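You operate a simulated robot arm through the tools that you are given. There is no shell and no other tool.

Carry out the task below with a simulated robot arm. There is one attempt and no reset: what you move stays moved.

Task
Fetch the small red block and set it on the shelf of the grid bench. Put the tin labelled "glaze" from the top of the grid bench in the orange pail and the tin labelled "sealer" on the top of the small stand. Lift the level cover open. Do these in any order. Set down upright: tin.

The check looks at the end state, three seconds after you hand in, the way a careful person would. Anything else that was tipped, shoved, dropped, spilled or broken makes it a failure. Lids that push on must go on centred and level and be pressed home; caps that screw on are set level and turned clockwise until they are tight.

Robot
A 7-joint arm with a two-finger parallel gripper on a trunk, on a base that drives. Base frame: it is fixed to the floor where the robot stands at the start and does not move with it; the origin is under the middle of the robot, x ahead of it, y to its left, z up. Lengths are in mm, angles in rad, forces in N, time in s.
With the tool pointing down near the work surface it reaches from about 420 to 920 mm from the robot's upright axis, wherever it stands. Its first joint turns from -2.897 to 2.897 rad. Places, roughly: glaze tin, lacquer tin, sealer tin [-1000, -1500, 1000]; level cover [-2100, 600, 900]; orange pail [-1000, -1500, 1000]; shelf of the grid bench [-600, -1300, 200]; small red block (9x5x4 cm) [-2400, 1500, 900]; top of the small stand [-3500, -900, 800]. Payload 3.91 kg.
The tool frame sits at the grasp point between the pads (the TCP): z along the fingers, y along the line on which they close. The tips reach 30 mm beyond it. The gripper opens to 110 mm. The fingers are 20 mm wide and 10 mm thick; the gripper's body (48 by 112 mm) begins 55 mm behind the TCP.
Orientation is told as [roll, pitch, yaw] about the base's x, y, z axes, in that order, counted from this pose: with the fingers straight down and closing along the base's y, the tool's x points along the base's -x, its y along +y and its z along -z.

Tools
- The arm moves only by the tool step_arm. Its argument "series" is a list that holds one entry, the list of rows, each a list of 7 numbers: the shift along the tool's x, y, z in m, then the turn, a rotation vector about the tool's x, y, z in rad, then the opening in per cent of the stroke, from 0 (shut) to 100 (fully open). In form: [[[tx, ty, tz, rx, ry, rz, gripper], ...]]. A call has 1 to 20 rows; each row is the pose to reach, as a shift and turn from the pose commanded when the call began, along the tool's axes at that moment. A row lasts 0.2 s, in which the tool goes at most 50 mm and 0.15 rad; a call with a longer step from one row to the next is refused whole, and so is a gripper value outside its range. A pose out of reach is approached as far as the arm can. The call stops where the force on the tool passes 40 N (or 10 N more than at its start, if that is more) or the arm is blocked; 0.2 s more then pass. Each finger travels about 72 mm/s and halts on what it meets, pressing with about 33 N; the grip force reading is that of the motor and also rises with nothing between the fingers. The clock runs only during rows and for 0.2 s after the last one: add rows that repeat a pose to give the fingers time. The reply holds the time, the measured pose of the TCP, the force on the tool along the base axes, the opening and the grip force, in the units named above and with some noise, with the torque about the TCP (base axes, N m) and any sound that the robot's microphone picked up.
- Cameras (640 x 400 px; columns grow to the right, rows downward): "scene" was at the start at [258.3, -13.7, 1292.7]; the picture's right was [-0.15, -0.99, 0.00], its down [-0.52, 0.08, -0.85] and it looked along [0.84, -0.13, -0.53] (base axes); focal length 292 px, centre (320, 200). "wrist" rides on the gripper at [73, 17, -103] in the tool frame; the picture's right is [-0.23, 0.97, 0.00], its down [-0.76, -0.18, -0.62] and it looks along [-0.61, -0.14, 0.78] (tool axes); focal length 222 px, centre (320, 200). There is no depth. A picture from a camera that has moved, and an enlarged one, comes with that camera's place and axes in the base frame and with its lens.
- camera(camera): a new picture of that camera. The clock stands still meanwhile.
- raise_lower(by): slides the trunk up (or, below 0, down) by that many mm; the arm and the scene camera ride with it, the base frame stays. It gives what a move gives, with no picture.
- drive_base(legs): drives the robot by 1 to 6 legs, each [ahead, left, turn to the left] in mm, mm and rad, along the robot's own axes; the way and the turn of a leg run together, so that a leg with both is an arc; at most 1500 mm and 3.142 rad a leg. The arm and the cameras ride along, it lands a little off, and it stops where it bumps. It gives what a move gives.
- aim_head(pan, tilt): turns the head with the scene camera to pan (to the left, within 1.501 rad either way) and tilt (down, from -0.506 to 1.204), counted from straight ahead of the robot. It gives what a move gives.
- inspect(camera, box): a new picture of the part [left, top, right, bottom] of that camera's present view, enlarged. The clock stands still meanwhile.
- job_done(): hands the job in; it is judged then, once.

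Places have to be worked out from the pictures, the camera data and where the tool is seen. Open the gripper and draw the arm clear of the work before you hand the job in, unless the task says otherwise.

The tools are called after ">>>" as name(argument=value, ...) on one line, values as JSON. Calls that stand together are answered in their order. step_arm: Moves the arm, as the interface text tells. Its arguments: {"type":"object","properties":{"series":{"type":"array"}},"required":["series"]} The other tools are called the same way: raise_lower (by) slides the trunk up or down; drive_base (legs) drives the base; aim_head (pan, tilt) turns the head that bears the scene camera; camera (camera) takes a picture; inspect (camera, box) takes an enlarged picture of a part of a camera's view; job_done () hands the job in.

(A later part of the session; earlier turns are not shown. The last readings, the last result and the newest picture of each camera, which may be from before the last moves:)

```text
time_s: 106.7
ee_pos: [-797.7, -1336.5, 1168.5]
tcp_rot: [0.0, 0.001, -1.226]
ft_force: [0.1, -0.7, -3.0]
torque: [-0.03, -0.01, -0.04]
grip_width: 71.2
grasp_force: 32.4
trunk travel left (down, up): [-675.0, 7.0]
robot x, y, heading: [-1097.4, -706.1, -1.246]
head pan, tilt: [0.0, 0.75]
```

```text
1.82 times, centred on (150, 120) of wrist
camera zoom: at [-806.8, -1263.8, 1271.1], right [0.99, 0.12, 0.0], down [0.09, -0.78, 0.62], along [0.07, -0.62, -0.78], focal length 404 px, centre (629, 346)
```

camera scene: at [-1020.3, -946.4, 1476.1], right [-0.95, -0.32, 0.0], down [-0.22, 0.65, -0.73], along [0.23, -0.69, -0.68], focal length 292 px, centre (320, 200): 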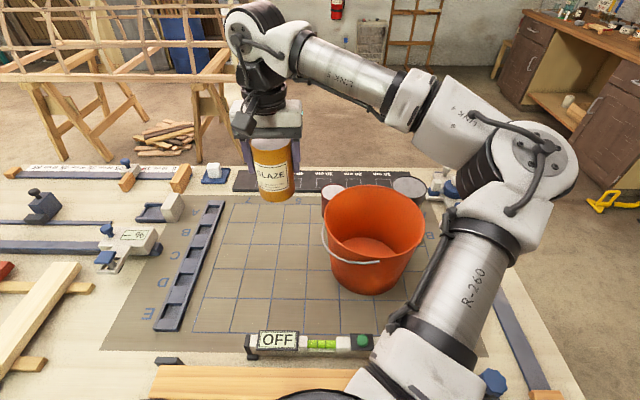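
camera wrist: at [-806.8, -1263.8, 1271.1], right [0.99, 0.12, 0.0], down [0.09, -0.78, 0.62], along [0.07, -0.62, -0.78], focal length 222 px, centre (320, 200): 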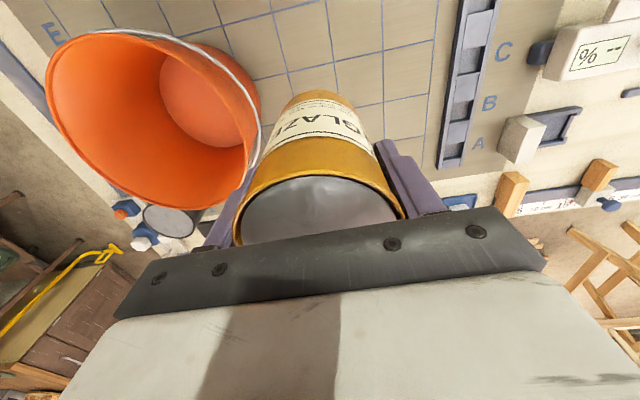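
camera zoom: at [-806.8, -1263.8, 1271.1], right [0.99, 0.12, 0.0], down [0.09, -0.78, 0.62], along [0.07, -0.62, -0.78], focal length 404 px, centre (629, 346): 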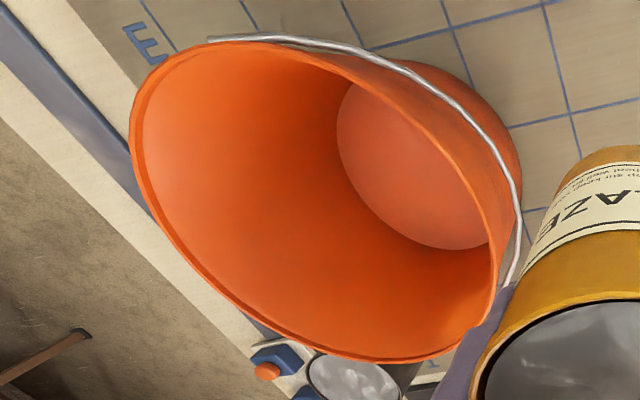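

Pail centre is around (−1002,−1405) with rim at about z=1000 and inner floor radius ≈82 mm. I carry the tin sideways over the pail at constant height.

>>> step_arm(series=[[[0, -0.02, 0, 0, 0, 0, 40], [0.001, -0.05, 0, 0, 0, 0, 40], [0.002, -0.085, 0, 0, 0, 0, 40], [0.003, -0.12, 0, 0, 0, 0, 40], [0.004, -0.155, 0, 0, 0, 0, 40], [0.0046, -0.19, 0, 0, 0, 0, 40], [0.0046, -0.21, 0, 0, 0, 0, 40], [0.0046, -0.2154, 0, 0, 0, 0, 40], [0.0046, -0.2154, 0, 0, 0, 0, 40]]])

>>> camera(camera="wrist")

>>> camera(camera="scene")

```text
time_s: 108.7
ee_pos: [-1003.5, -1408.1, 1167.7]
tcp_rot: [0.002, 0.0, -1.226]
ft_force: [0.5, 0.3, -3.5]
torque: [0.03, -0.04, 0.01]
grip_width: 71.3
grasp_force: 33.6
trunk travel left (down, up): [-675.0, 7.0]
robot x, y, heading: [-1100.4, -704.0, -1.244]
head pan, tilt: [0.0, 0.75]
```

```text
taken
camera wrist: at [-1013.1, -1335.4, 1270.0], right [0.99, 0.12, 0.0], down [0.09, -0.78, 0.62], along [0.07, -0.62, -0.78], focal length 222 px, centre (320, 200)
```

wrist: 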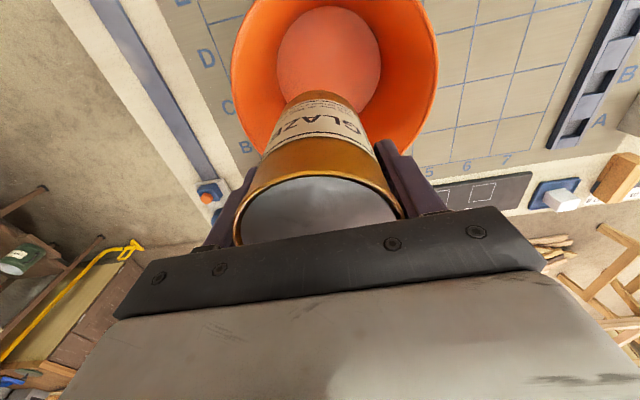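

```text
taken
camera scene: at [-1020.4, -946.5, 1476.1], right [-0.95, -0.32, 0.0], down [-0.22, 0.65, -0.73], along [0.23, -0.69, -0.68], focal length 292 px, centre (320, 200)
```

scene: 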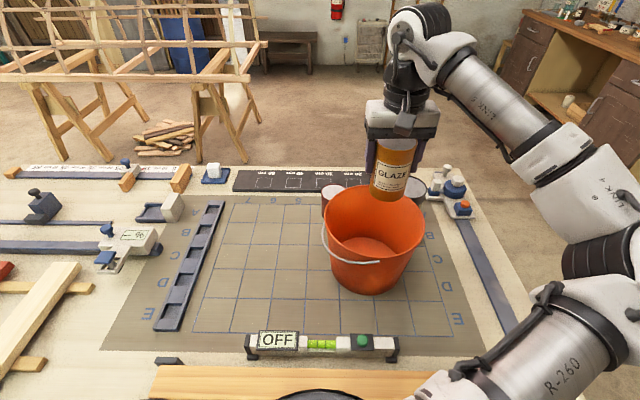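

The wrist view suggests the pail centre is ~20 mm toward tool +y; I shift there, staying slightly forward so the wrist camera housing stays inside the rim, and lower the tin to about 20 mm above the pail floor.

>>> step_arm(series=[[[-0.003, 0.01, 0, 0, 0, 0, 40], [-0.006, 0.018, 0, 0, 0, 0, 40], [-0.006, 0.018, 0.03, 0, 0, 0, 40], [-0.006, 0.018, 0.06, 0, 0, 0, 40], [-0.006, 0.018, 0.09, 0, 0, 0, 40], [-0.006, 0.018, 0.12, 0, 0, 0, 40], [-0.006, 0.018, 0.12, 0, 0, 0, 40]]])

>>> camera(camera="wrist")

>>> camera(camera="scene")

```text
time_s: 110.3
ee_pos: [-983.8, -1405.9, 1045.0]
tcp_rot: [0.0, -0.001, -1.226]
ft_force: [0.4, -0.7, -4.7]
torque: [0.02, -0.04, -0.01]
grip_width: 71.1
grasp_force: 32.6
trunk travel left (down, up): [-675.0, 7.0]
robot x, y, heading: [-1100.5, -704.1, -1.246]
head pan, tilt: [0.0, 0.75]
```

```text
taken
camera wrist: at [-993.0, -1332.6, 1148.3], right [0.99, 0.12, 0.0], down [0.09, -0.78, 0.62], along [0.07, -0.62, -0.78], focal length 222 px, centre (320, 200)
```

wrist: 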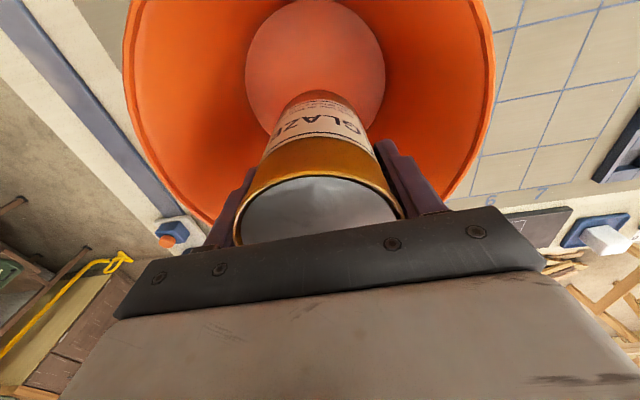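

```text
taken
camera scene: at [-1020.5, -946.3, 1476.2], right [-0.95, -0.32, 0.0], down [-0.22, 0.65, -0.73], along [0.23, -0.69, -0.68], focal length 292 px, centre (320, 200)
```

scene: 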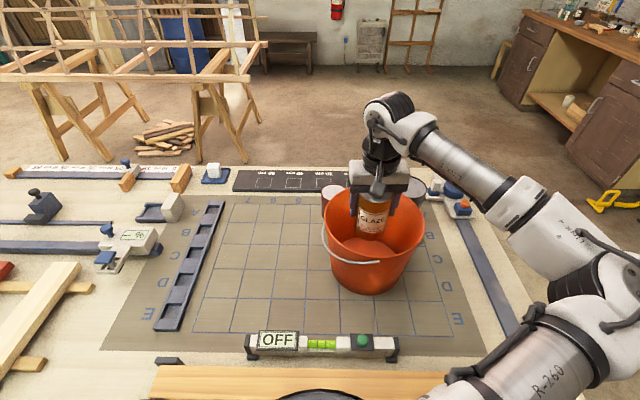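

The tin is laterally centred in the pail and ~28 mm forward of its centre. I nudge back 8 mm and lower 95 mm to just above the floor.

>>> step_arm(series=[[[0.008, 0.002, 0, 0, 0, 0, 40], [0.008, 0.002, 0.025, 0, 0, 0, 40], [0.008, 0.002, 0.05, 0, 0, 0, 40], [0.008, 0.002, 0.075, 0, 0, 0, 40], [0.008, 0.002, 0.095, 0, 0, 0, 40], [0.008, 0.002, 0.095, 0, 0, 0, 40]]])

>>> inspect(camera="scene", box=[300, 140, 440, 300])

>>> camera(camera="wrist")

```text
time_s: 111.7
ee_pos: [-984.6, -1397.0, 951.0]
tcp_rot: [0.0, 0.001, -1.225]
ft_force: [0.2, 0.6, -3.8]
torque: [0.04, 0.01, -0.02]
grip_width: 71.3
grasp_force: 32.4
trunk travel left (down, up): [-675.0, 7.0]
robot x, y, heading: [-1101.1, -707.2, -1.241]
head pan, tilt: [0.0, 0.75]
```

```text
2.50 times, centred on (370, 220) of scene
camera zoom: at [-1020.5, -946.5, 1476.1], right [-0.95, -0.32, 0.0], down [-0.22, 0.65, -0.73], along [0.23, -0.69, -0.68], focal length 730 px, centre (195, 150)
```

zoom: 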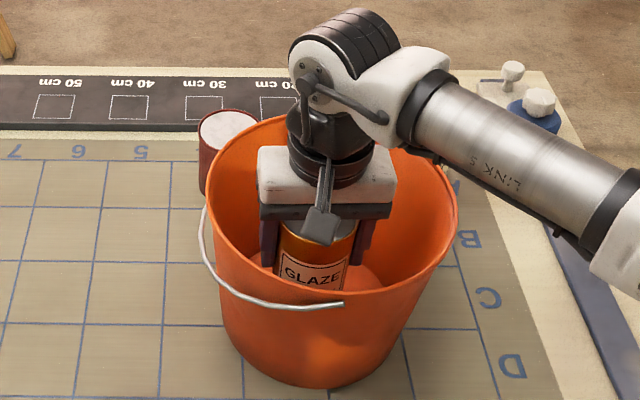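

```text
taken
camera wrist: at [-993.1, -1324.2, 1054.2], right [0.99, 0.12, 0.0], down [0.09, -0.78, 0.62], along [0.07, -0.62, -0.78], focal length 222 px, centre (320, 200)
```

wrist: 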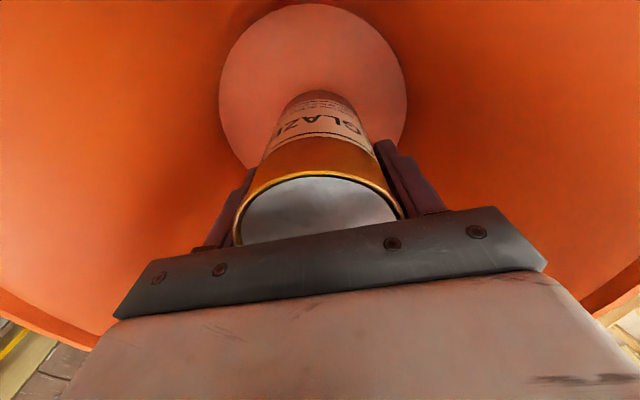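

Clearances look fine and the pail floor is close under the tin. I lower in small steps and watch the vertical force.

>>> step_arm(series=[[[0, 0, 0.005, 0, 0, 0, 40], [0, 0, 0.01, 0, 0, 0, 40], [0, 0, 0.015, 0, 0, 0, 40], [0, 0, 0.015, 0, 0, 0, 40]]])

>>> step_arm(series=[[[0, 0, 0.002, 0, 0, 0, 40], [0, 0, 0.004, 0, 0, 0, 40], [0, 0, 0.004, 0, 0, 0, 40]]])

```text
time_s: 112.7
ee_pos: [-984.6, -1398.0, 937.3]
tcp_rot: [0.0, -0.001, -1.227]
ft_force: [0.0, 1.7, -4.0]
torque: [0.01, -0.02, -0.01]
grip_width: 71.1
grasp_force: 33.2
trunk travel left (down, up): [-675.0, 7.0]
robot x, y, heading: [-1102.7, -701.7, -1.245]
head pan, tilt: [0.0, 0.75]
```

```text
time_s: 113.5
ee_pos: [-986.6, -1397.8, 932.5]
tcp_rot: [0.001, 0.001, -1.226]
ft_force: [-0.3, -0.8, -3.8]
torque: [0.0, 0.0, 0.01]
grip_width: 71.3
grasp_force: 33.3
trunk travel left (down, up): [-675.0, 7.0]
robot x, y, heading: [-1103.1, -708.2, -1.245]
head pan, tilt: [0.0, 0.75]
```

Still the tin's full weight on the tool (−3.8 N), so no contact yet. I continue down in 2 mm increments.

>>> step_arm(series=[[[0, 0, 0.002, 0, 0, 0, 40], [0, 0, 0.004, 0, 0, 0, 40], [0, 0, 0.004, 0, 0, 0, 40]]])

>>> step_arm(series=[[[0, 0, 0.002, 0, 0, 0, 40], [0, 0, 0.003, 0, 0, 0, 40], [0, 0, 0.003, 0, 0, 0, 40]]])

```text
time_s: 114.3
ee_pos: [-986.6, -1398.8, 929.2]
tcp_rot: [0.001, -0.001, -1.225]
ft_force: [-0.2, -0.5, -3.5]
torque: [-0.03, -0.02, -0.04]
grip_width: 71.1
grasp_force: 33.0
trunk travel left (down, up): [-675.0, 7.0]
robot x, y, heading: [-1101.7, -706.6, -1.248]
head pan, tilt: [0.0, 0.75]
```

```text
time_s: 115.1
ee_pos: [-984.7, -1396.8, 926.8]
tcp_rot: [0.0, 0.0, -1.224]
ft_force: [-0.1, 0.3, -2.3]
torque: [-0.01, -0.03, 0.01]
grip_width: 71.4
grasp_force: 33.1
trunk travel left (down, up): [-675.0, 7.0]
robot x, y, heading: [-1099.5, -707.0, -1.242]
head pan, tilt: [0.0, 0.75]
```

>>> step_arm(series=[[[0, 0, 0.002, 0, 0, 0, 40], [0, 0, 0.002, 0, 0, 0, 40]]])

>>> step_arm(series=[[[0, 0, 0.001, 0, 0, 0, 40], [0, 0, 0.002, 0, 0, 0, 40], [0, 0, 0.002, 0, 0, 0, 40]]])

```text
time_s: 115.7
ee_pos: [-985.1, -1397.4, 924.4]
tcp_rot: [-0.001, 0.0, -1.225]
ft_force: [0.7, -0.6, -4.1]
torque: [0.0, 0.0, 0.01]
grip_width: 71.0
grasp_force: 32.5
trunk travel left (down, up): [-675.0, 7.0]
robot x, y, heading: [-1096.5, -702.9, -1.248]
head pan, tilt: [0.0, 0.75]
```

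```text
time_s: 116.5
ee_pos: [-985.6, -1398.5, 924.0]
tcp_rot: [0.0, 0.001, -1.224]
ft_force: [0.6, 0.5, -2.6]
torque: [0.02, -0.02, 0.0]
grip_width: 71.1
grasp_force: 33.1
trunk travel left (down, up): [-675.0, 7.0]
robot x, y, heading: [-1100.4, -707.1, -1.245]
head pan, tilt: [0.0, 0.75]
```

Readings are still roughly the tin's weight. Continuing downward in small steps until the force changes clearly.

>>> step_arm(series=[[[0, 0, 0.002, 0, 0, 0, 40], [0, 0, 0.002, 0, 0, 0, 40], [0, 0, 0.002, 0, 0, 0, 40]]])

>>> step_arm(series=[[[0, 0, 0.002, 0, 0, 0, 40], [0, 0, 0.002, 0, 0, 0, 40], [0, 0, 0.002, 0, 0, 0, 40]]])

```text
time_s: 117.3
ee_pos: [-985.8, -1398.0, 922.0]
tcp_rot: [-0.001, -0.004, -1.225]
ft_force: [-0.3, -2.3, 15.7]
torque: [0.32, -0.24, -0.02]
grip_width: 71.1
grasp_force: 33.3
trunk travel left (down, up): [-675.0, 7.0]
robot x, y, heading: [-1100.1, -708.3, -1.245]
head pan, tilt: [0.0, 0.75]
```

```text
time_s: 118.1
ee_pos: [-985.8, -1397.6, 920.7]
tcp_rot: [0.0, -0.005, -1.227]
ft_force: [-3.8, -5.0, 31.8]
torque: [0.09, 0.01, 0.12]
grip_width: 71.2
grasp_force: 33.4
trunk travel left (down, up): [-675.0, 7.0]
robot x, y, heading: [-1099.8, -707.8, -1.244]
head pan, tilt: [0.0, 0.75]
```

Contact with the pail floor (force now +32 N). I relax up ~3 mm to remove the press, then open the fingers to release.

>>> step_arm(series=[[[0, 0, -0.002, 0, 0, 0, 40], [0, 0, -0.003, 0, 0, 0, 40], [0, 0, -0.003, 0, 0, 0, 40]]])

>>> step_arm(series=[[[0, 0, 0, 0, 0, 0, 66], [0, 0, 0, 0, 0, 0, 72], [0, 0, 0, 0, 0, 0, 85], [0, 0, 0, 0, 0, 0, 85], [0, 0, 0, 0, 0, 0, 85]]])

>>> camera(camera="wrist")

```text
time_s: 118.9
ee_pos: [-984.9, -1398.1, 920.8]
tcp_rot: [0.001, 0.0, -1.224]
ft_force: [-1.0, -3.7, 9.5]
torque: [-0.45, -0.25, -0.11]
grip_width: 71.6
grasp_force: 32.8
trunk travel left (down, up): [-675.0, 7.0]
robot x, y, heading: [-1104.4, -708.3, -1.241]
head pan, tilt: [0.0, 0.75]
```

```text
time_s: 120.1
ee_pos: [-985.6, -1399.8, 922.3]
tcp_rot: [0.0, 0.0, -1.224]
ft_force: [-0.1, -0.4, -0.4]
torque: [0.04, -0.02, 0.02]
grip_width: 93.4
grasp_force: 0.1
trunk travel left (down, up): [-675.0, 7.0]
robot x, y, heading: [-1099.9, -711.2, -1.246]
head pan, tilt: [0.0, 0.75]
```

```text
taken
camera wrist: at [-994.6, -1326.0, 1024.4], right [0.99, 0.12, 0.0], down [0.09, -0.78, 0.62], along [0.07, -0.62, -0.78], focal length 222 px, centre (320, 200)
```

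wrist: 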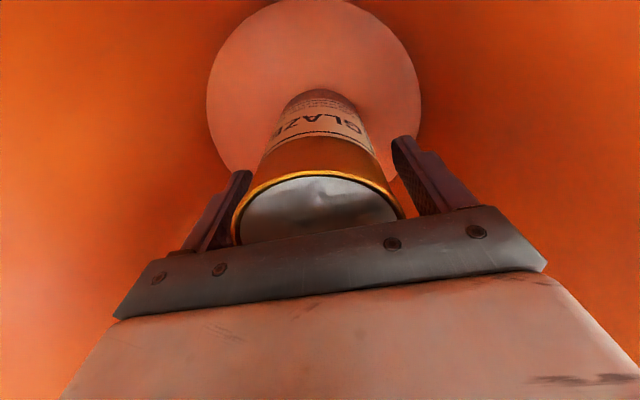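

The tin stands free in the pail. I raise the gripper straight up well clear of the rim.

>>> step_arm(series=[[[0, 0, -0.02, 0, 0, 0, 85], [0, 0, -0.05, 0, 0, 0, 85], [0, 0, -0.09, 0, 0, 0, 85], [0, 0, -0.13, 0, 0, 0, 85], [0, 0, -0.17, 0, 0, 0, 85], [0, 0, -0.21, 0, 0, 0, 85], [0, 0, -0.25, 0, 0, 0, 85], [0, 0, -0.25, 0, 0, 0, 100]]])

>>> camera(camera="wrist")

>>> camera(camera="scene")

```text
time_s: 121.9
ee_pos: [-985.1, -1396.2, 1171.3]
tcp_rot: [0.0, 0.0, -1.226]
ft_force: [-0.4, -0.3, 0.4]
torque: [-0.02, 0.03, -0.02]
grip_width: 109.8
grasp_force: 0.1
trunk travel left (down, up): [-675.0, 7.0]
robot x, y, heading: [-1101.6, -701.9, -1.246]
head pan, tilt: [0.0, 0.75]
```

```text
taken
camera wrist: at [-993.8, -1324.2, 1274.8], right [0.99, 0.12, 0.0], down [0.09, -0.78, 0.62], along [0.07, -0.62, -0.78], focal length 222 px, centre (320, 200)
```

wrist: 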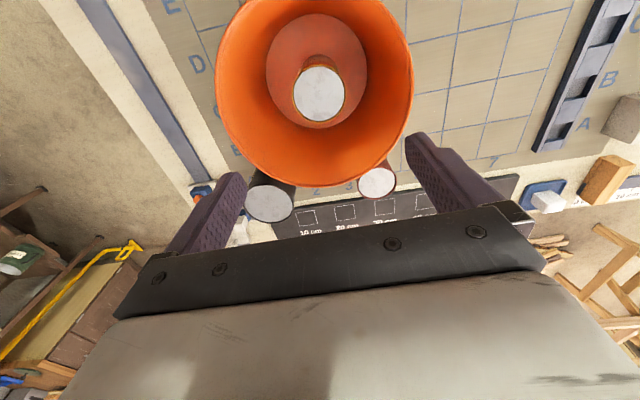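

```text
taken
camera scene: at [-1020.5, -946.3, 1476.2], right [-0.95, -0.32, 0.0], down [-0.22, 0.65, -0.73], along [0.23, -0.69, -0.68], focal length 292 px, centre (320, 200)
```

scene: 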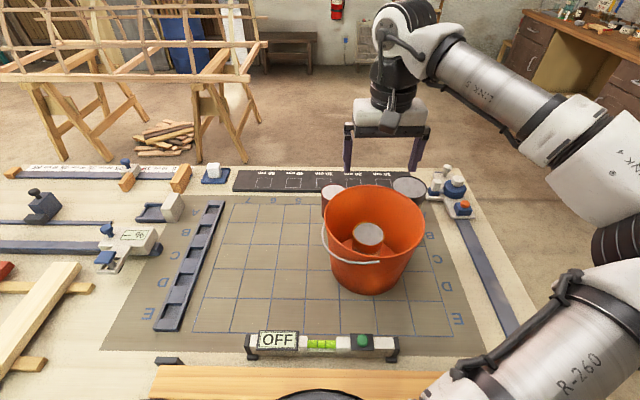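

Glaze stands upright in the pail, and the pail hasn't moved. Next the sealer, near (−857,−1547), which is at the edge of reach from here, so I shift the base 60 mm forward and 60 mm left.

>>> drive_base(legs=[[60, 60, 0]])

>>> camera(camera="wrist")

>>> camera(camera="scene")

```text
time_s: 123.1
ee_pos: [-910.1, -1434.0, 1171.4]
tcp_rot: [0.0, 0.001, -1.23]
ft_force: [0.7, -0.6, 0.2]
torque: [0.02, 0.05, 0.0]
grip_width: 110.0
grasp_force: 0.1
trunk travel left (down, up): [-675.0, 7.0]
robot x, y, heading: [-1026.1, -743.3, -1.255]
head pan, tilt: [0.0, 0.75]
```

```text
taken
camera wrist: at [-919.4, -1362.7, 1274.1], right [0.99, 0.11, 0.0], down [0.09, -0.78, 0.62], along [0.07, -0.62, -0.78], focal length 222 px, centre (320, 200)
```

wrist: 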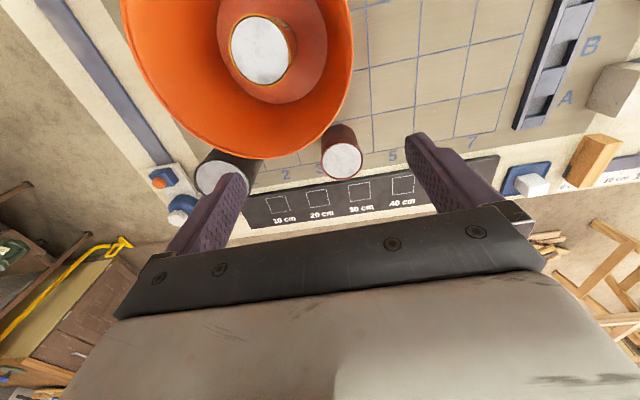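

```text
taken
camera scene: at [-944.9, -984.8, 1476.0], right [-0.95, -0.32, 0.0], down [-0.22, 0.65, -0.73], along [0.23, -0.69, -0.68], focal length 292 px, centre (320, 200)
```

scene: 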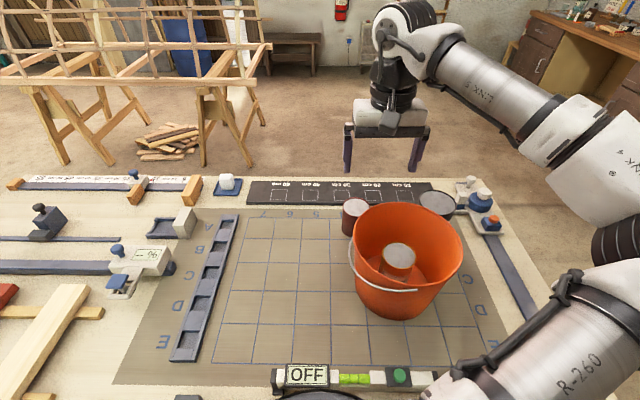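

Sealer top seen at tool offset about (−125, +14) mm. I move over it at this height while turning the tool 0.785 rad so the wrist camera housing faces away from the pail.

>>> step_arm(series=[[[-0.0178, 0.002, 0, 0, 0, 0.112, 100], [-0.0356, 0.0041, 0, 0, 0, 0.224, 100], [-0.0534, 0.0061, 0, 0, 0, 0.336, 100], [-0.0712, 0.0081, 0, 0, 0, 0.448, 100], [-0.089, 0.0101, 0, 0, 0, 0.56, 100], [-0.1068, 0.0122, 0, 0, 0, 0.672, 100], [-0.1246, 0.0142, 0, 0, 0, 0.785, 100], [-0.1246, 0.0142, 0, 0, 0, 0.785, 100]]])

>>> camera(camera="wrist")

```text
time_s: 124.9
ee_pos: [-856.3, -1546.9, 1171.8]
tcp_rot: [-0.001, 0.0, -2.016]
ft_force: [0.3, 0.4, -0.2]
torque: [0.01, 0.02, -0.03]
grip_width: 109.9
grasp_force: 0.1
trunk travel left (down, up): [-675.0, 7.0]
robot x, y, heading: [-1023.2, -746.1, -1.248]
head pan, tilt: [0.0, 0.75]
```

```text
taken
camera wrist: at [-810.6, -1491.2, 1274.2], right [0.78, -0.62, 0.0], down [-0.49, -0.61, 0.62], along [-0.39, -0.49, -0.78], focal length 222 px, centre (320, 200)
```

wrist: 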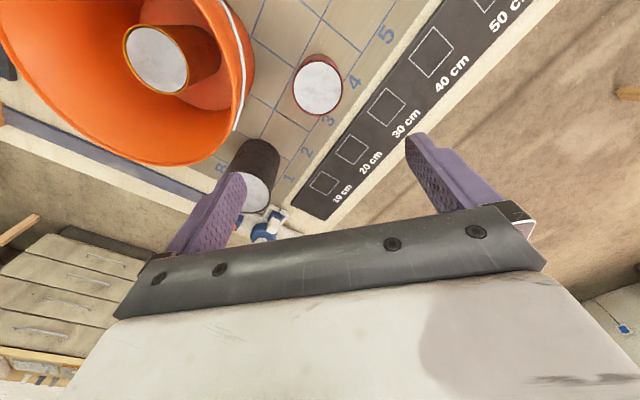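

The sealer is centred under the gripper within 3 mm. I descend to just above its rim and recheck.

>>> step_arm(series=[[[0.001, -0.003, 0.035, 0, 0, 0, 100], [0.001, -0.003, 0.07, 0, 0, 0, 100], [0.001, -0.003, 0.105, 0, 0, 0, 100], [0.001, -0.003, 0.14, 0, 0, 0, 100], [0.001, -0.003, 0.175, 0, 0, 0, 100], [0.001, -0.003, 0.19, 0, 0, 0, 100], [0.001, -0.003, 0.19, 0, 0, 0, 100]]])

>>> camera(camera="wrist")

>>> camera(camera="scene")

```text
time_s: 126.5
ee_pos: [-860.2, -1544.1, 980.3]
tcp_rot: [-0.002, 0.0, -2.013]
ft_force: [0.6, 0.0, 1.4]
torque: [0.02, -0.01, 0.02]
grip_width: 110.0
grasp_force: 0.1
trunk travel left (down, up): [-675.0, 7.0]
robot x, y, heading: [-1026.8, -745.0, -1.241]
head pan, tilt: [0.0, 0.75]
```

```text
taken
camera wrist: at [-813.4, -1486.7, 1082.7], right [0.78, -0.62, 0.0], down [-0.49, -0.61, 0.62], along [-0.39, -0.49, -0.78], focal length 222 px, centre (320, 200)
```

wrist: 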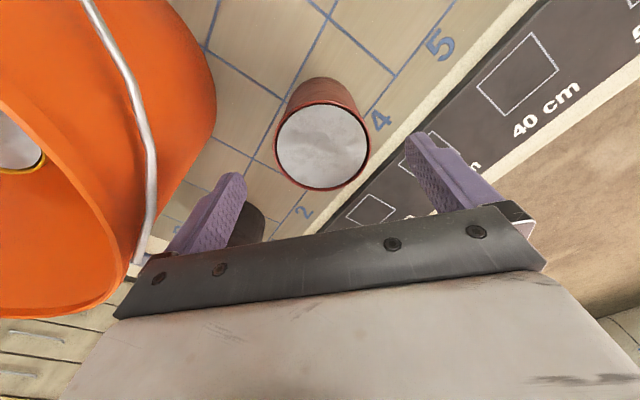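

```text
taken
camera scene: at [-945.9, -984.3, 1476.2], right [-0.95, -0.32, 0.0], down [-0.22, 0.65, -0.73], along [0.23, -0.69, -0.68], focal length 292 px, centre (320, 200)
```

scene: 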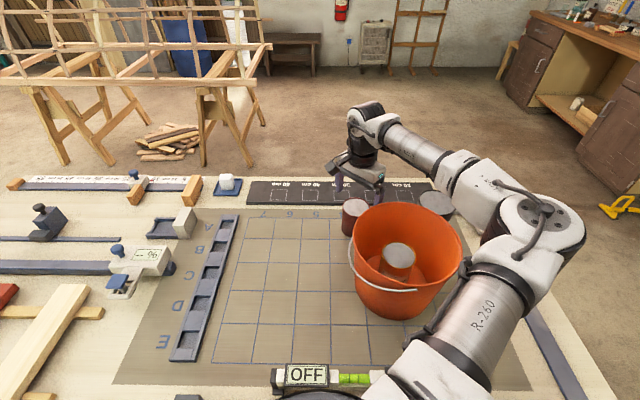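

The sealer top is centred within 1 mm. I lower in two stages, checking the forearm's clearance over the pail midway.

>>> step_arm(series=[[[0, 0, 0.02, 0, 0, 0, 100], [0, 0, 0.04, 0, 0, 0, 100], [0, 0, 0.055, 0, 0, 0, 100], [0, 0, 0.055, 0, 0, 0, 100]]])

>>> inspect(camera="scene", box=[320, 80, 560, 300])

```text
time_s: 127.5
ee_pos: [-858.4, -1542.8, 925.7]
tcp_rot: [0.0, -0.001, -2.016]
ft_force: [-0.1, 0.8, -0.2]
torque: [-0.02, -0.01, 0.0]
grip_width: 110.2
grasp_force: 0.1
trunk travel left (down, up): [-675.0, 7.0]
robot x, y, heading: [-1025.2, -745.4, -1.246]
head pan, tilt: [0.0, 0.75]
```

```text
1.82 times, centred on (440, 190) of scene
camera zoom: at [-945.9, -984.3, 1476.2], right [-0.95, -0.32, 0.0], down [-0.22, 0.65, -0.73], along [0.23, -0.69, -0.68], focal length 531 px, centre (102, 218)
```

zoom: 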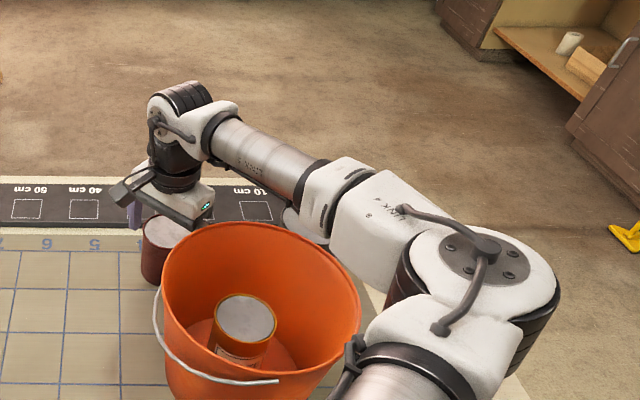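

I zoom on where the forearm passes the pail's rim to judge the clearance before going lower.

>>> inspect(camera="scene", box=[400, 150, 500, 230])

>>> camera(camera="wrist")

```text
5.00 times, centred on (450, 190) of scene
camera zoom: at [-945.9, -984.3, 1476.2], right [-0.95, -0.32, 0.0], down [-0.22, 0.65, -0.73], along [0.23, -0.69, -0.68], focal length 1460 px, centre (-330, 250)
```

zoom: 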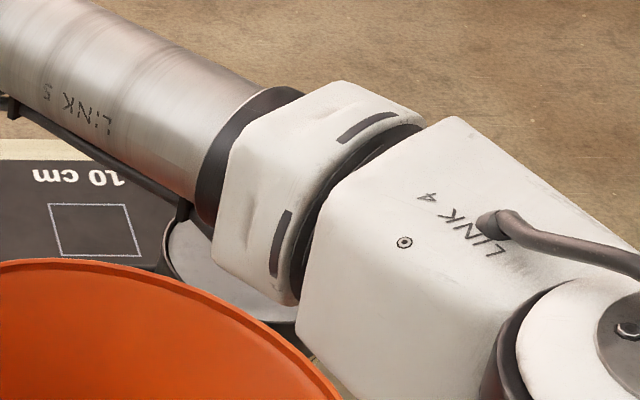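

```text
taken
camera wrist: at [-812.7, -1486.9, 1028.3], right [0.78, -0.62, 0.0], down [-0.49, -0.61, 0.62], along [-0.39, -0.49, -0.78], focal length 222 px, centre (320, 200)
```

wrist: 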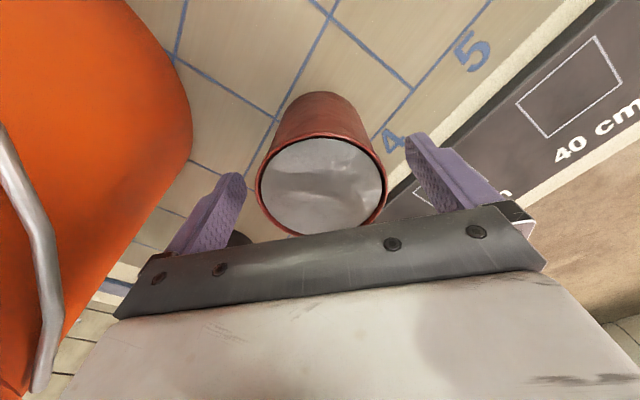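

The forearm's outline doesn't cross the pail rim, but it overlaps the lacquer tin's top in this view. I pan the head both ways to triangulate the forearm's height before lowering further.

>>> aim_head(pan=0.5, tilt=0.75)

>>> camera(camera="scene")

>>> aim_head(pan=-0.8, tilt=0.75)

>>> camera(camera="scene")

```text
time_s: 128.4
ee_pos: [-859.2, -1542.9, 925.8]
tcp_rot: [0.0, 0.0, -2.014]
ft_force: [-0.2, -0.1, 0.8]
torque: [0.03, -0.01, 0.02]
grip_width: 109.9
grasp_force: 0.1
trunk travel left (down, up): [-675.0, 7.0]
robot x, y, heading: [-1028.0, -744.3, -1.246]
head pan, tilt: [0.499, 0.75]
```

```text
taken
camera scene: at [-911.5, -962.2, 1476.2], right [-0.68, -0.73, 0.0], down [-0.5, 0.46, -0.73], along [0.54, -0.5, -0.68], focal length 292 px, centre (320, 200)
```

scene: 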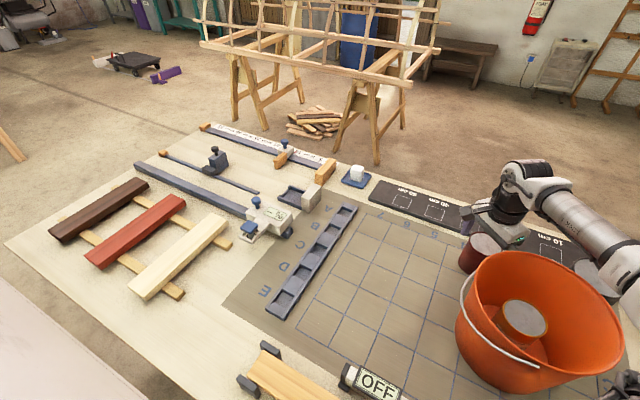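

```text
time_s: 129.9
ee_pos: [-859.7, -1543.7, 926.1]
tcp_rot: [0.0, 0.001, -2.015]
ft_force: [-0.4, -0.4, -0.5]
torque: [0.01, 0.02, 0.01]
grip_width: 110.0
grasp_force: 0.1
trunk travel left (down, up): [-675.0, 7.0]
robot x, y, heading: [-1025.0, -744.1, -1.248]
head pan, tilt: [-0.799, 0.75]
```

```text
taken
camera scene: at [-1010.1, -979.5, 1476.2], right [-0.89, 0.46, 0.0], down [0.31, 0.61, -0.73], along [-0.33, -0.65, -0.68], focal length 292 px, centre (320, 200)
```

scene: 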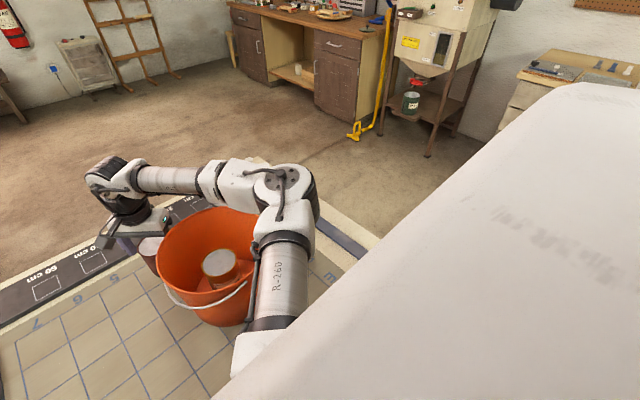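

Triangulation gives the elbow at z≈1230 and the forearm at z≈1170 over the pail, over 100 mm above the rim — safe. I lower the last 35 mm and close on the sealer.

>>> step_arm(series=[[[0, 0.001, 0.018, 0, 0, 0, 100], [0, 0.001, 0.034, 0, 0, 0, 100], [0, 0.001, 0.034, 0, 0, 0, 100], [0, 0.001, 0.034, 0, 0, 0, 75], [0, 0.001, 0.034, 0, 0, 0, 60], [0, 0.001, 0.034, 0, 0, 0, 40], [0, 0.001, 0.034, 0, 0, 0, 40], [0, 0.001, 0.034, 0, 0, 0, 40]]])

>>> camera(camera="wrist")

```text
time_s: 131.7
ee_pos: [-857.2, -1544.4, 892.4]
tcp_rot: [-0.001, -0.001, -2.014]
ft_force: [-1.0, -0.5, 0.1]
torque: [-0.05, 0.0, -0.01]
grip_width: 74.0
grasp_force: 33.6
trunk travel left (down, up): [-675.0, 7.0]
robot x, y, heading: [-1027.5, -745.9, -1.241]
head pan, tilt: [-0.799, 0.75]
```

```text
taken
camera wrist: at [-811.7, -1488.9, 993.7], right [0.78, -0.62, 0.0], down [-0.49, -0.61, 0.62], along [-0.39, -0.49, -0.78], focal length 222 px, centre (320, 200)
```

wrist: 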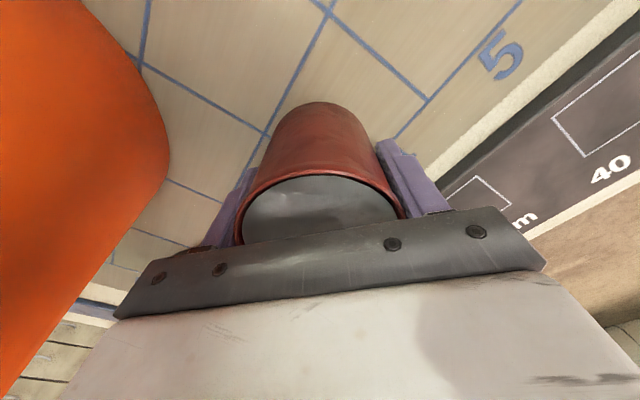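

Holding the sealer at 74 mm. I lift it straight up 270 mm, above the pail's rim.

>>> step_arm(series=[[[0, 0, -0.01, 0, 0, 0, 40], [0, 0, -0.03, 0, 0, 0, 40], [0, 0, -0.06, 0, 0, 0, 40], [0, 0, -0.09, 0, 0, 0, 40], [0, 0, -0.12, 0, 0, 0, 40], [0, 0, -0.15, 0, 0, 0, 40], [0, 0, -0.18, 0, 0, 0, 40], [0, 0, -0.21, 0, 0, 0, 40], [0, 0, -0.24, 0, 0, 0, 40], [0, 0, -0.27, 0, 0, 0, 40], [0, 0, -0.27, 0, 0, 0, 40]]])

>>> aim_head(pan=0.0, tilt=0.75)

>>> camera(camera="scene")

```text
time_s: 134.1
ee_pos: [-858.2, -1544.5, 1159.3]
tcp_rot: [0.0, 0.001, -2.014]
ft_force: [0.3, 0.2, -3.9]
torque: [0.03, 0.0, 0.01]
grip_width: 74.1
grasp_force: 32.8
trunk travel left (down, up): [-675.0, 7.0]
robot x, y, heading: [-1026.8, -744.2, -1.244]
head pan, tilt: [-0.799, 0.75]
```

```text
time_s: 135.2
ee_pos: [-858.3, -1544.5, 1160.7]
tcp_rot: [0.0, 0.0, -2.016]
ft_force: [1.0, -1.0, -2.3]
torque: [-0.02, 0.01, 0.02]
grip_width: 74.1
grasp_force: 33.2
trunk travel left (down, up): [-675.0, 7.0]
robot x, y, heading: [-1027.9, -740.1, -1.246]
head pan, tilt: [0.0, 0.75]
```

```text
taken
camera scene: at [-945.8, -984.7, 1476.1], right [-0.95, -0.32, 0.0], down [-0.22, 0.65, -0.73], along [0.23, -0.69, -0.68], focal length 292 px, centre (320, 200)
```

scene: 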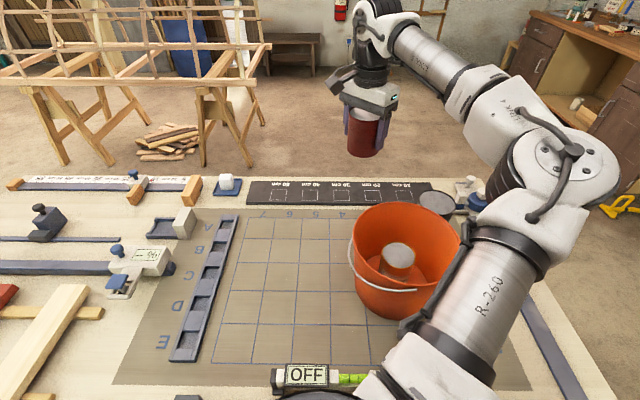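

The sealer is lifted cleanly and everything else is still in place. I retract the arm toward the robot into a carrying pose and turn the tool back to neutral.

>>> step_arm(series=[[[0.032, -0.007, -0.006, 0, 0, -0.0785, 40], [0.064, -0.014, -0.012, 0, 0, -0.157, 40], [0.096, -0.021, -0.018, 0, 0, -0.2355, 40], [0.128, -0.028, -0.024, 0, 0, -0.314, 40], [0.16, -0.035, -0.03, 0, 0, -0.3925, 40], [0.192, -0.042, -0.036, 0, 0, -0.471, 40], [0.224, -0.049, -0.042, 0, 0, -0.5495, 40], [0.256, -0.056, -0.048, 0, 0, -0.628, 40], [0.288, -0.063, -0.054, 0, 0, -0.7065, 40], [0.288, -0.063, -0.06, 0, 0, -0.785, 40], [0.288, -0.063, -0.06, 0, 0, -0.785, 40]]])

>>> camera(camera="scene")

```text
time_s: 137.6
ee_pos: [-789.8, -1257.6, 1224.5]
tcp_rot: [-0.001, 0.0, -1.227]
ft_force: [0.3, 0.0, -3.2]
torque: [-0.02, 0.0, 0.01]
grip_width: 73.8
grasp_force: 33.5
trunk travel left (down, up): [-675.0, 7.0]
robot x, y, heading: [-1029.0, -745.4, -1.247]
head pan, tilt: [0.0, 0.75]
```

```text
taken
camera scene: at [-945.8, -984.3, 1476.2], right [-0.95, -0.32, 0.0], down [-0.22, 0.65, -0.73], along [0.23, -0.69, -0.68], focal length 292 px, centre (320, 200)
```

scene: 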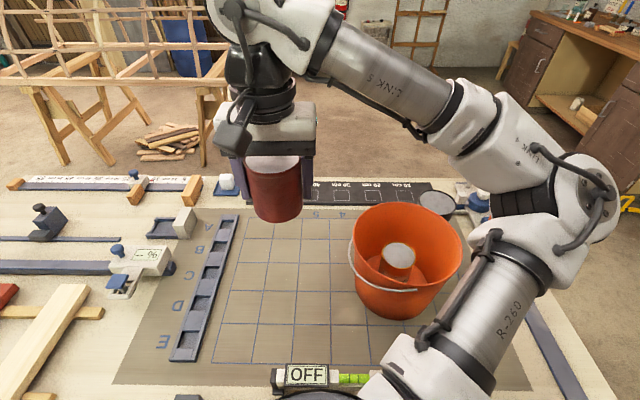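

Tin is held steady in a carrying pose. I back away 500 mm, turn right toward the stand around (−3500,−900), and look before approaching.

>>> drive_base(legs=[[-500, 0, 0], [0, 0, -1.629]])

>>> aim_head(pan=0.0, tilt=0.35)

>>> camera(camera="scene")

```text
time_s: 144.7
ee_pos: [-1716.3, -458.3, 1225.1]
tcp_rot: [0.0, 0.0, -2.871]
ft_force: [-0.4, 0.1, -3.6]
torque: [0.01, 0.0, -0.02]
grip_width: 73.9
grasp_force: 32.9
trunk travel left (down, up): [-675.0, 7.0]
robot x, y, heading: [-1187.0, -256.5, -2.883]
head pan, tilt: [0.0, 0.75]
```

```text
time_s: 145.5
ee_pos: [-1716.1, -456.9, 1224.8]
tcp_rot: [0.002, 0.001, -2.871]
ft_force: [-0.2, 0.0, -3.0]
torque: [0.0, 0.0, -0.06]
grip_width: 73.9
grasp_force: 32.8
trunk travel left (down, up): [-675.0, 7.0]
robot x, y, heading: [-1189.4, -259.8, -2.89]
head pan, tilt: [0.0, 0.351]
```

```text
taken
camera scene: at [-1442.6, -324.6, 1511.7], right [-0.25, 0.97, 0.0], down [0.33, 0.09, -0.94], along [-0.91, -0.23, -0.34], focal length 292 px, centre (320, 200)
```

scene: 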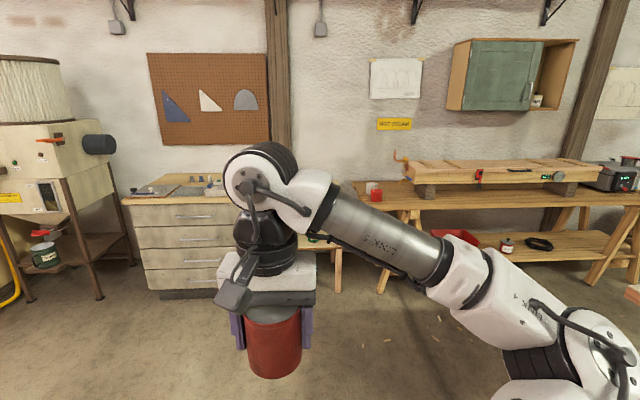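

The stand is hidden behind the gripper in this view. I drive 1 m closer and turn a little right so the stand appears to the left of the gripper.

>>> drive_base(legs=[[1000, 0, 0], [0, 0, -0.4]])

>>> aim_head(pan=0.3, tilt=0.5)

>>> camera(camera="scene")

```text
time_s: 152.0
ee_pos: [-2729.8, -481.8, 1224.6]
tcp_rot: [0.001, -0.001, 3.01]
ft_force: [0.1, 0.3, -3.1]
torque: [-0.03, -0.03, -0.01]
grip_width: 73.9
grasp_force: 33.4
trunk travel left (down, up): [-675.0, 7.0]
robot x, y, heading: [-2165.7, -509.5, 2.981]
head pan, tilt: [0.0, 0.351]
```

```text
time_s: 152.8
ee_pos: [-2727.8, -481.6, 1224.0]
tcp_rot: [0.001, 0.0, 3.009]
ft_force: [0.6, 0.3, -2.3]
torque: [0.05, -0.04, 0.02]
grip_width: 73.7
grasp_force: 32.3
trunk travel left (down, up): [-675.0, 7.0]
robot x, y, heading: [-2167.2, -506.3, 2.993]
head pan, tilt: [0.3, 0.499]
```

```text
taken
camera scene: at [-2423.4, -494.8, 1498.1], right [-0.15, 0.99, 0.0], down [0.47, 0.07, -0.88], along [-0.87, -0.13, -0.48], focal length 292 px, centre (320, 200)
```

scene: 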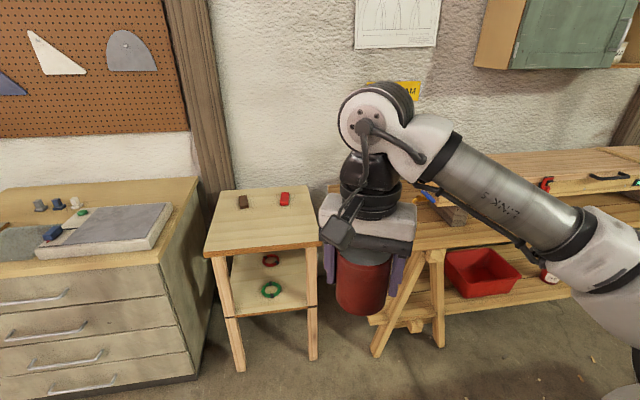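

The stand's top spans roughly (−3206,−1043), (−3341,−632) at the front edge with z≈800, and two small objects sit near its back edge. I turn to face it squarely and approach to about 550 mm from its front.

>>> drive_base(legs=[[0, 0, 0.467], [600, -28, 0]])

>>> aim_head(pan=0.0, tilt=0.7)

>>> camera(camera="scene")

>>> camera(camera="wrist")

```text
time_s: 157.5
ee_pos: [-3252.0, -889.6, 1223.7]
tcp_rot: [0.001, 0.0, -2.817]
ft_force: [0.7, -0.1, -4.1]
torque: [0.03, -0.03, -0.03]
grip_width: 73.7
grasp_force: 32.9
trunk travel left (down, up): [-675.0, 7.0]
robot x, y, heading: [-2737.1, -665.7, -2.833]
head pan, tilt: [0.3, 0.499]
```

```text
time_s: 158.3
ee_pos: [-3252.4, -888.6, 1224.6]
tcp_rot: [0.001, -0.002, -2.815]
ft_force: [0.6, 1.0, -2.9]
torque: [0.04, -0.04, 0.0]
grip_width: 73.7
grasp_force: 32.8
trunk travel left (down, up): [-675.0, 7.0]
robot x, y, heading: [-2736.7, -662.8, -2.834]
head pan, tilt: [0.0, 0.7]
```

```text
taken
camera scene: at [-2977.9, -739.7, 1480.4], right [-0.3, 0.95, 0.0], down [0.61, 0.19, -0.77], along [-0.73, -0.23, -0.64], focal length 292 px, centre (320, 200)
```

scene: 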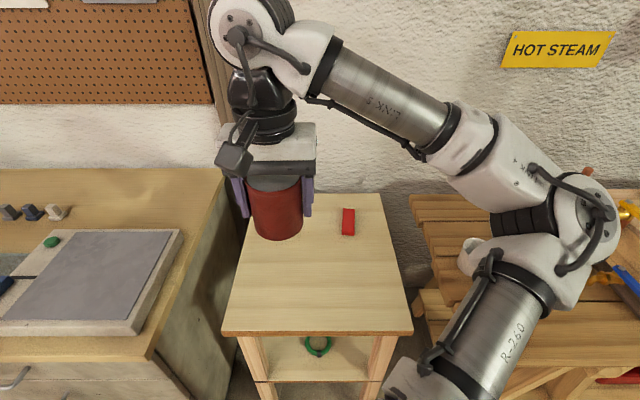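

```text
taken
camera wrist: at [-3178.6, -884.1, 1327.3], right [0.1, -1.0, 0.0], down [-0.78, -0.07, 0.62], along [-0.62, -0.06, -0.78], focal length 222 px, centre (320, 200)
```

wrist: 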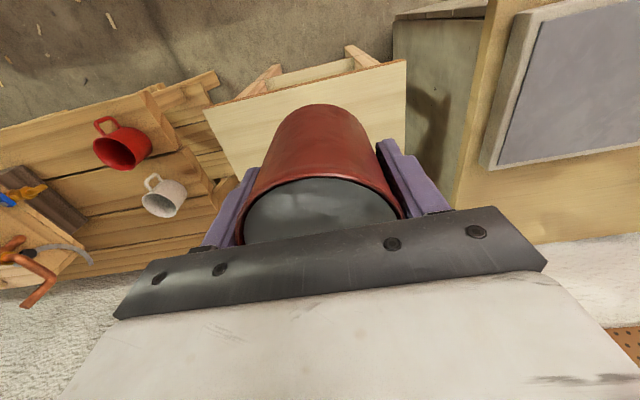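

Stand top is clear in front of the two clips; I target (−3457,−898), about 180 mm in from the front edge and centred. I move over it, then lower to about 50 mm above the expected contact height.

>>> step_arm(series=[[[-0.028, -0.008, 0, 0, 0, 0, 40], [-0.056, -0.016, 0, 0, 0, 0, 40], [-0.084, -0.024, 0, 0, 0, 0, 40], [-0.113, -0.033, 0, 0, 0, 0, 40], [-0.141, -0.041, 0, 0, 0, 0, 40], [-0.169, -0.049, 0, 0, 0, 0, 40], [-0.197, -0.057, 0, 0, 0, 0, 40], [-0.197, -0.057, 0.03, 0, 0, 0, 40], [-0.197, -0.057, 0.07, 0, 0, 0, 40], [-0.197, -0.057, 0.11, 0, 0, 0, 40], [-0.197, -0.057, 0.15, 0, 0, 0, 40], [-0.197, -0.057, 0.19, 0, 0, 0, 40], [-0.197, -0.057, 0.22, 0, 0, 0, 40], [-0.197, -0.057, 0.25, 0, 0, 0, 40], [-0.197, -0.057, 0.25, 0, 0, 0, 40]]])

>>> camera(camera="scene")

>>> camera(camera="wrist")

```text
time_s: 161.5
ee_pos: [-3453.9, -899.9, 975.1]
tcp_rot: [0.0, 0.0, -2.817]
ft_force: [0.3, 0.7, -3.2]
torque: [-0.01, 0.01, -0.01]
grip_width: 73.9
grasp_force: 32.6
trunk travel left (down, up): [-675.0, 7.0]
robot x, y, heading: [-2733.0, -663.7, -2.837]
head pan, tilt: [0.0, 0.7]
```

```text
taken
camera scene: at [-2977.7, -739.6, 1480.4], right [-0.3, 0.95, 0.0], down [0.61, 0.19, -0.76], along [-0.73, -0.23, -0.64], focal length 292 px, centre (320, 200)
```

scene: 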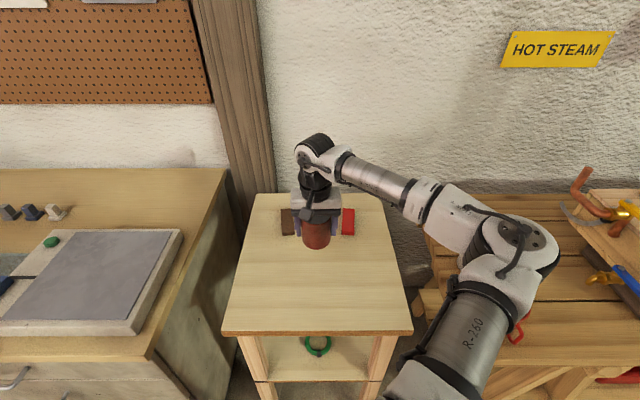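

```text
taken
camera wrist: at [-3380.7, -894.2, 1076.9], right [0.1, -1.0, 0.0], down [-0.78, -0.07, 0.62], along [-0.62, -0.06, -0.78], focal length 222 px, centre (320, 200)
```

wrist: 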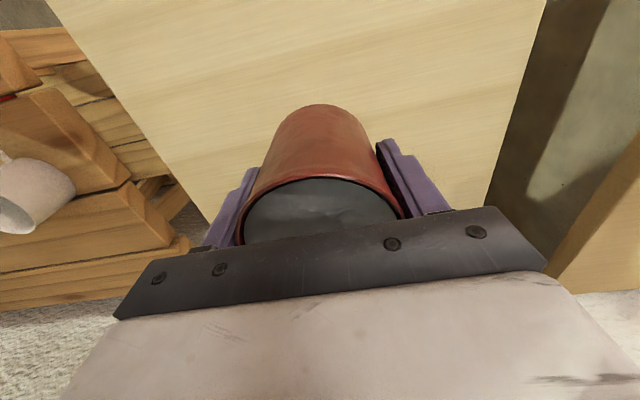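

The tin is above the clear middle of the stand with the clips ~200 mm behind. I lower 80 mm, then feel for the surface in small steps.

>>> step_arm(series=[[[0, 0, 0.02, 0, 0, 0, 40], [0, 0, 0.04, 0, 0, 0, 40], [0, 0, 0.06, 0, 0, 0, 40], [0, 0, 0.072, 0, 0, 0, 40], [0, 0, 0.072, 0, 0, 0, 40]]])

>>> step_arm(series=[[[0, 0, 0.003, 0, 0, 0, 40], [0, 0, 0.006, 0, 0, 0, 40], [0, 0, 0.006, 0, 0, 0, 40]]])

>>> camera(camera="scene")

```text
time_s: 162.7
ee_pos: [-3456.3, -898.2, 901.9]
tcp_rot: [-0.001, -0.001, -2.818]
ft_force: [0.2, 0.4, -2.3]
torque: [0.01, 0.0, 0.03]
grip_width: 73.6
grasp_force: 33.7
trunk travel left (down, up): [-675.0, 7.0]
robot x, y, heading: [-2736.4, -661.2, -2.833]
head pan, tilt: [0.0, 0.7]
```

```text
time_s: 163.5
ee_pos: [-3456.0, -898.9, 895.8]
tcp_rot: [-0.001, 0.0, -2.817]
ft_force: [-0.3, -0.4, -2.6]
torque: [0.01, -0.05, -0.03]
grip_width: 74.0
grasp_force: 33.0
trunk travel left (down, up): [-675.0, 7.0]
robot x, y, heading: [-2733.9, -662.8, -2.838]
head pan, tilt: [0.0, 0.7]
```

```text
taken
camera scene: at [-2978.0, -739.7, 1480.4], right [-0.3, 0.95, 0.0], down [0.61, 0.19, -0.76], along [-0.73, -0.23, -0.64], focal length 292 px, centre (320, 200)
```

scene: 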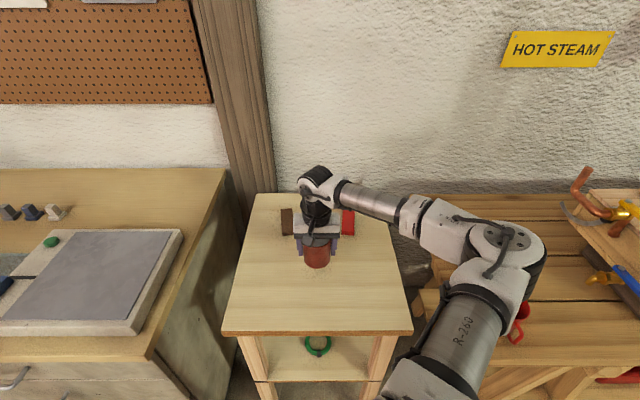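

Close to the surface now but still carrying its weight. Continuing down in small steps.

>>> step_arm(series=[[[0, 0, 0.003, 0, 0, 0, 40], [0, 0, 0.006, 0, 0, 0, 40], [0, 0, 0.006, 0, 0, 0, 40]]])

>>> step_arm(series=[[[0, 0, 0.002, 0, 0, 0, 40], [0, 0, 0.004, 0, 0, 0, 40], [0, 0, 0.004, 0, 0, 0, 40]]])

>>> step_arm(series=[[[0, 0, 0.002, 0, 0, 0, 40], [0, 0, 0.004, 0, 0, 0, 40], [0, 0, 0.004, 0, 0, 0, 40]]])

```text
time_s: 164.3
ee_pos: [-3456.0, -898.0, 891.0]
tcp_rot: [-0.001, 0.0, -2.818]
ft_force: [-0.2, -0.2, -3.7]
torque: [0.01, 0.0, -0.02]
grip_width: 73.8
grasp_force: 32.9
trunk travel left (down, up): [-675.0, 7.0]
robot x, y, heading: [-2733.6, -663.9, -2.834]
head pan, tilt: [0.0, 0.7]
```

```text
time_s: 165.1
ee_pos: [-3456.6, -898.7, 886.7]
tcp_rot: [0.0, 0.0, -2.816]
ft_force: [-0.2, -0.3, -3.5]
torque: [0.03, -0.01, 0.02]
grip_width: 73.7
grasp_force: 32.7
trunk travel left (down, up): [-675.0, 7.0]
robot x, y, heading: [-2735.4, -661.3, -2.841]
head pan, tilt: [0.0, 0.7]
```

```text
time_s: 165.9
ee_pos: [-3456.0, -899.7, 882.7]
tcp_rot: [-0.001, 0.0, -2.817]
ft_force: [0.1, 0.1, -4.1]
torque: [0.03, -0.01, 0.0]
grip_width: 73.8
grasp_force: 33.2
trunk travel left (down, up): [-675.0, 7.0]
robot x, y, heading: [-2738.8, -661.1, -2.834]
head pan, tilt: [0.0, 0.7]
```

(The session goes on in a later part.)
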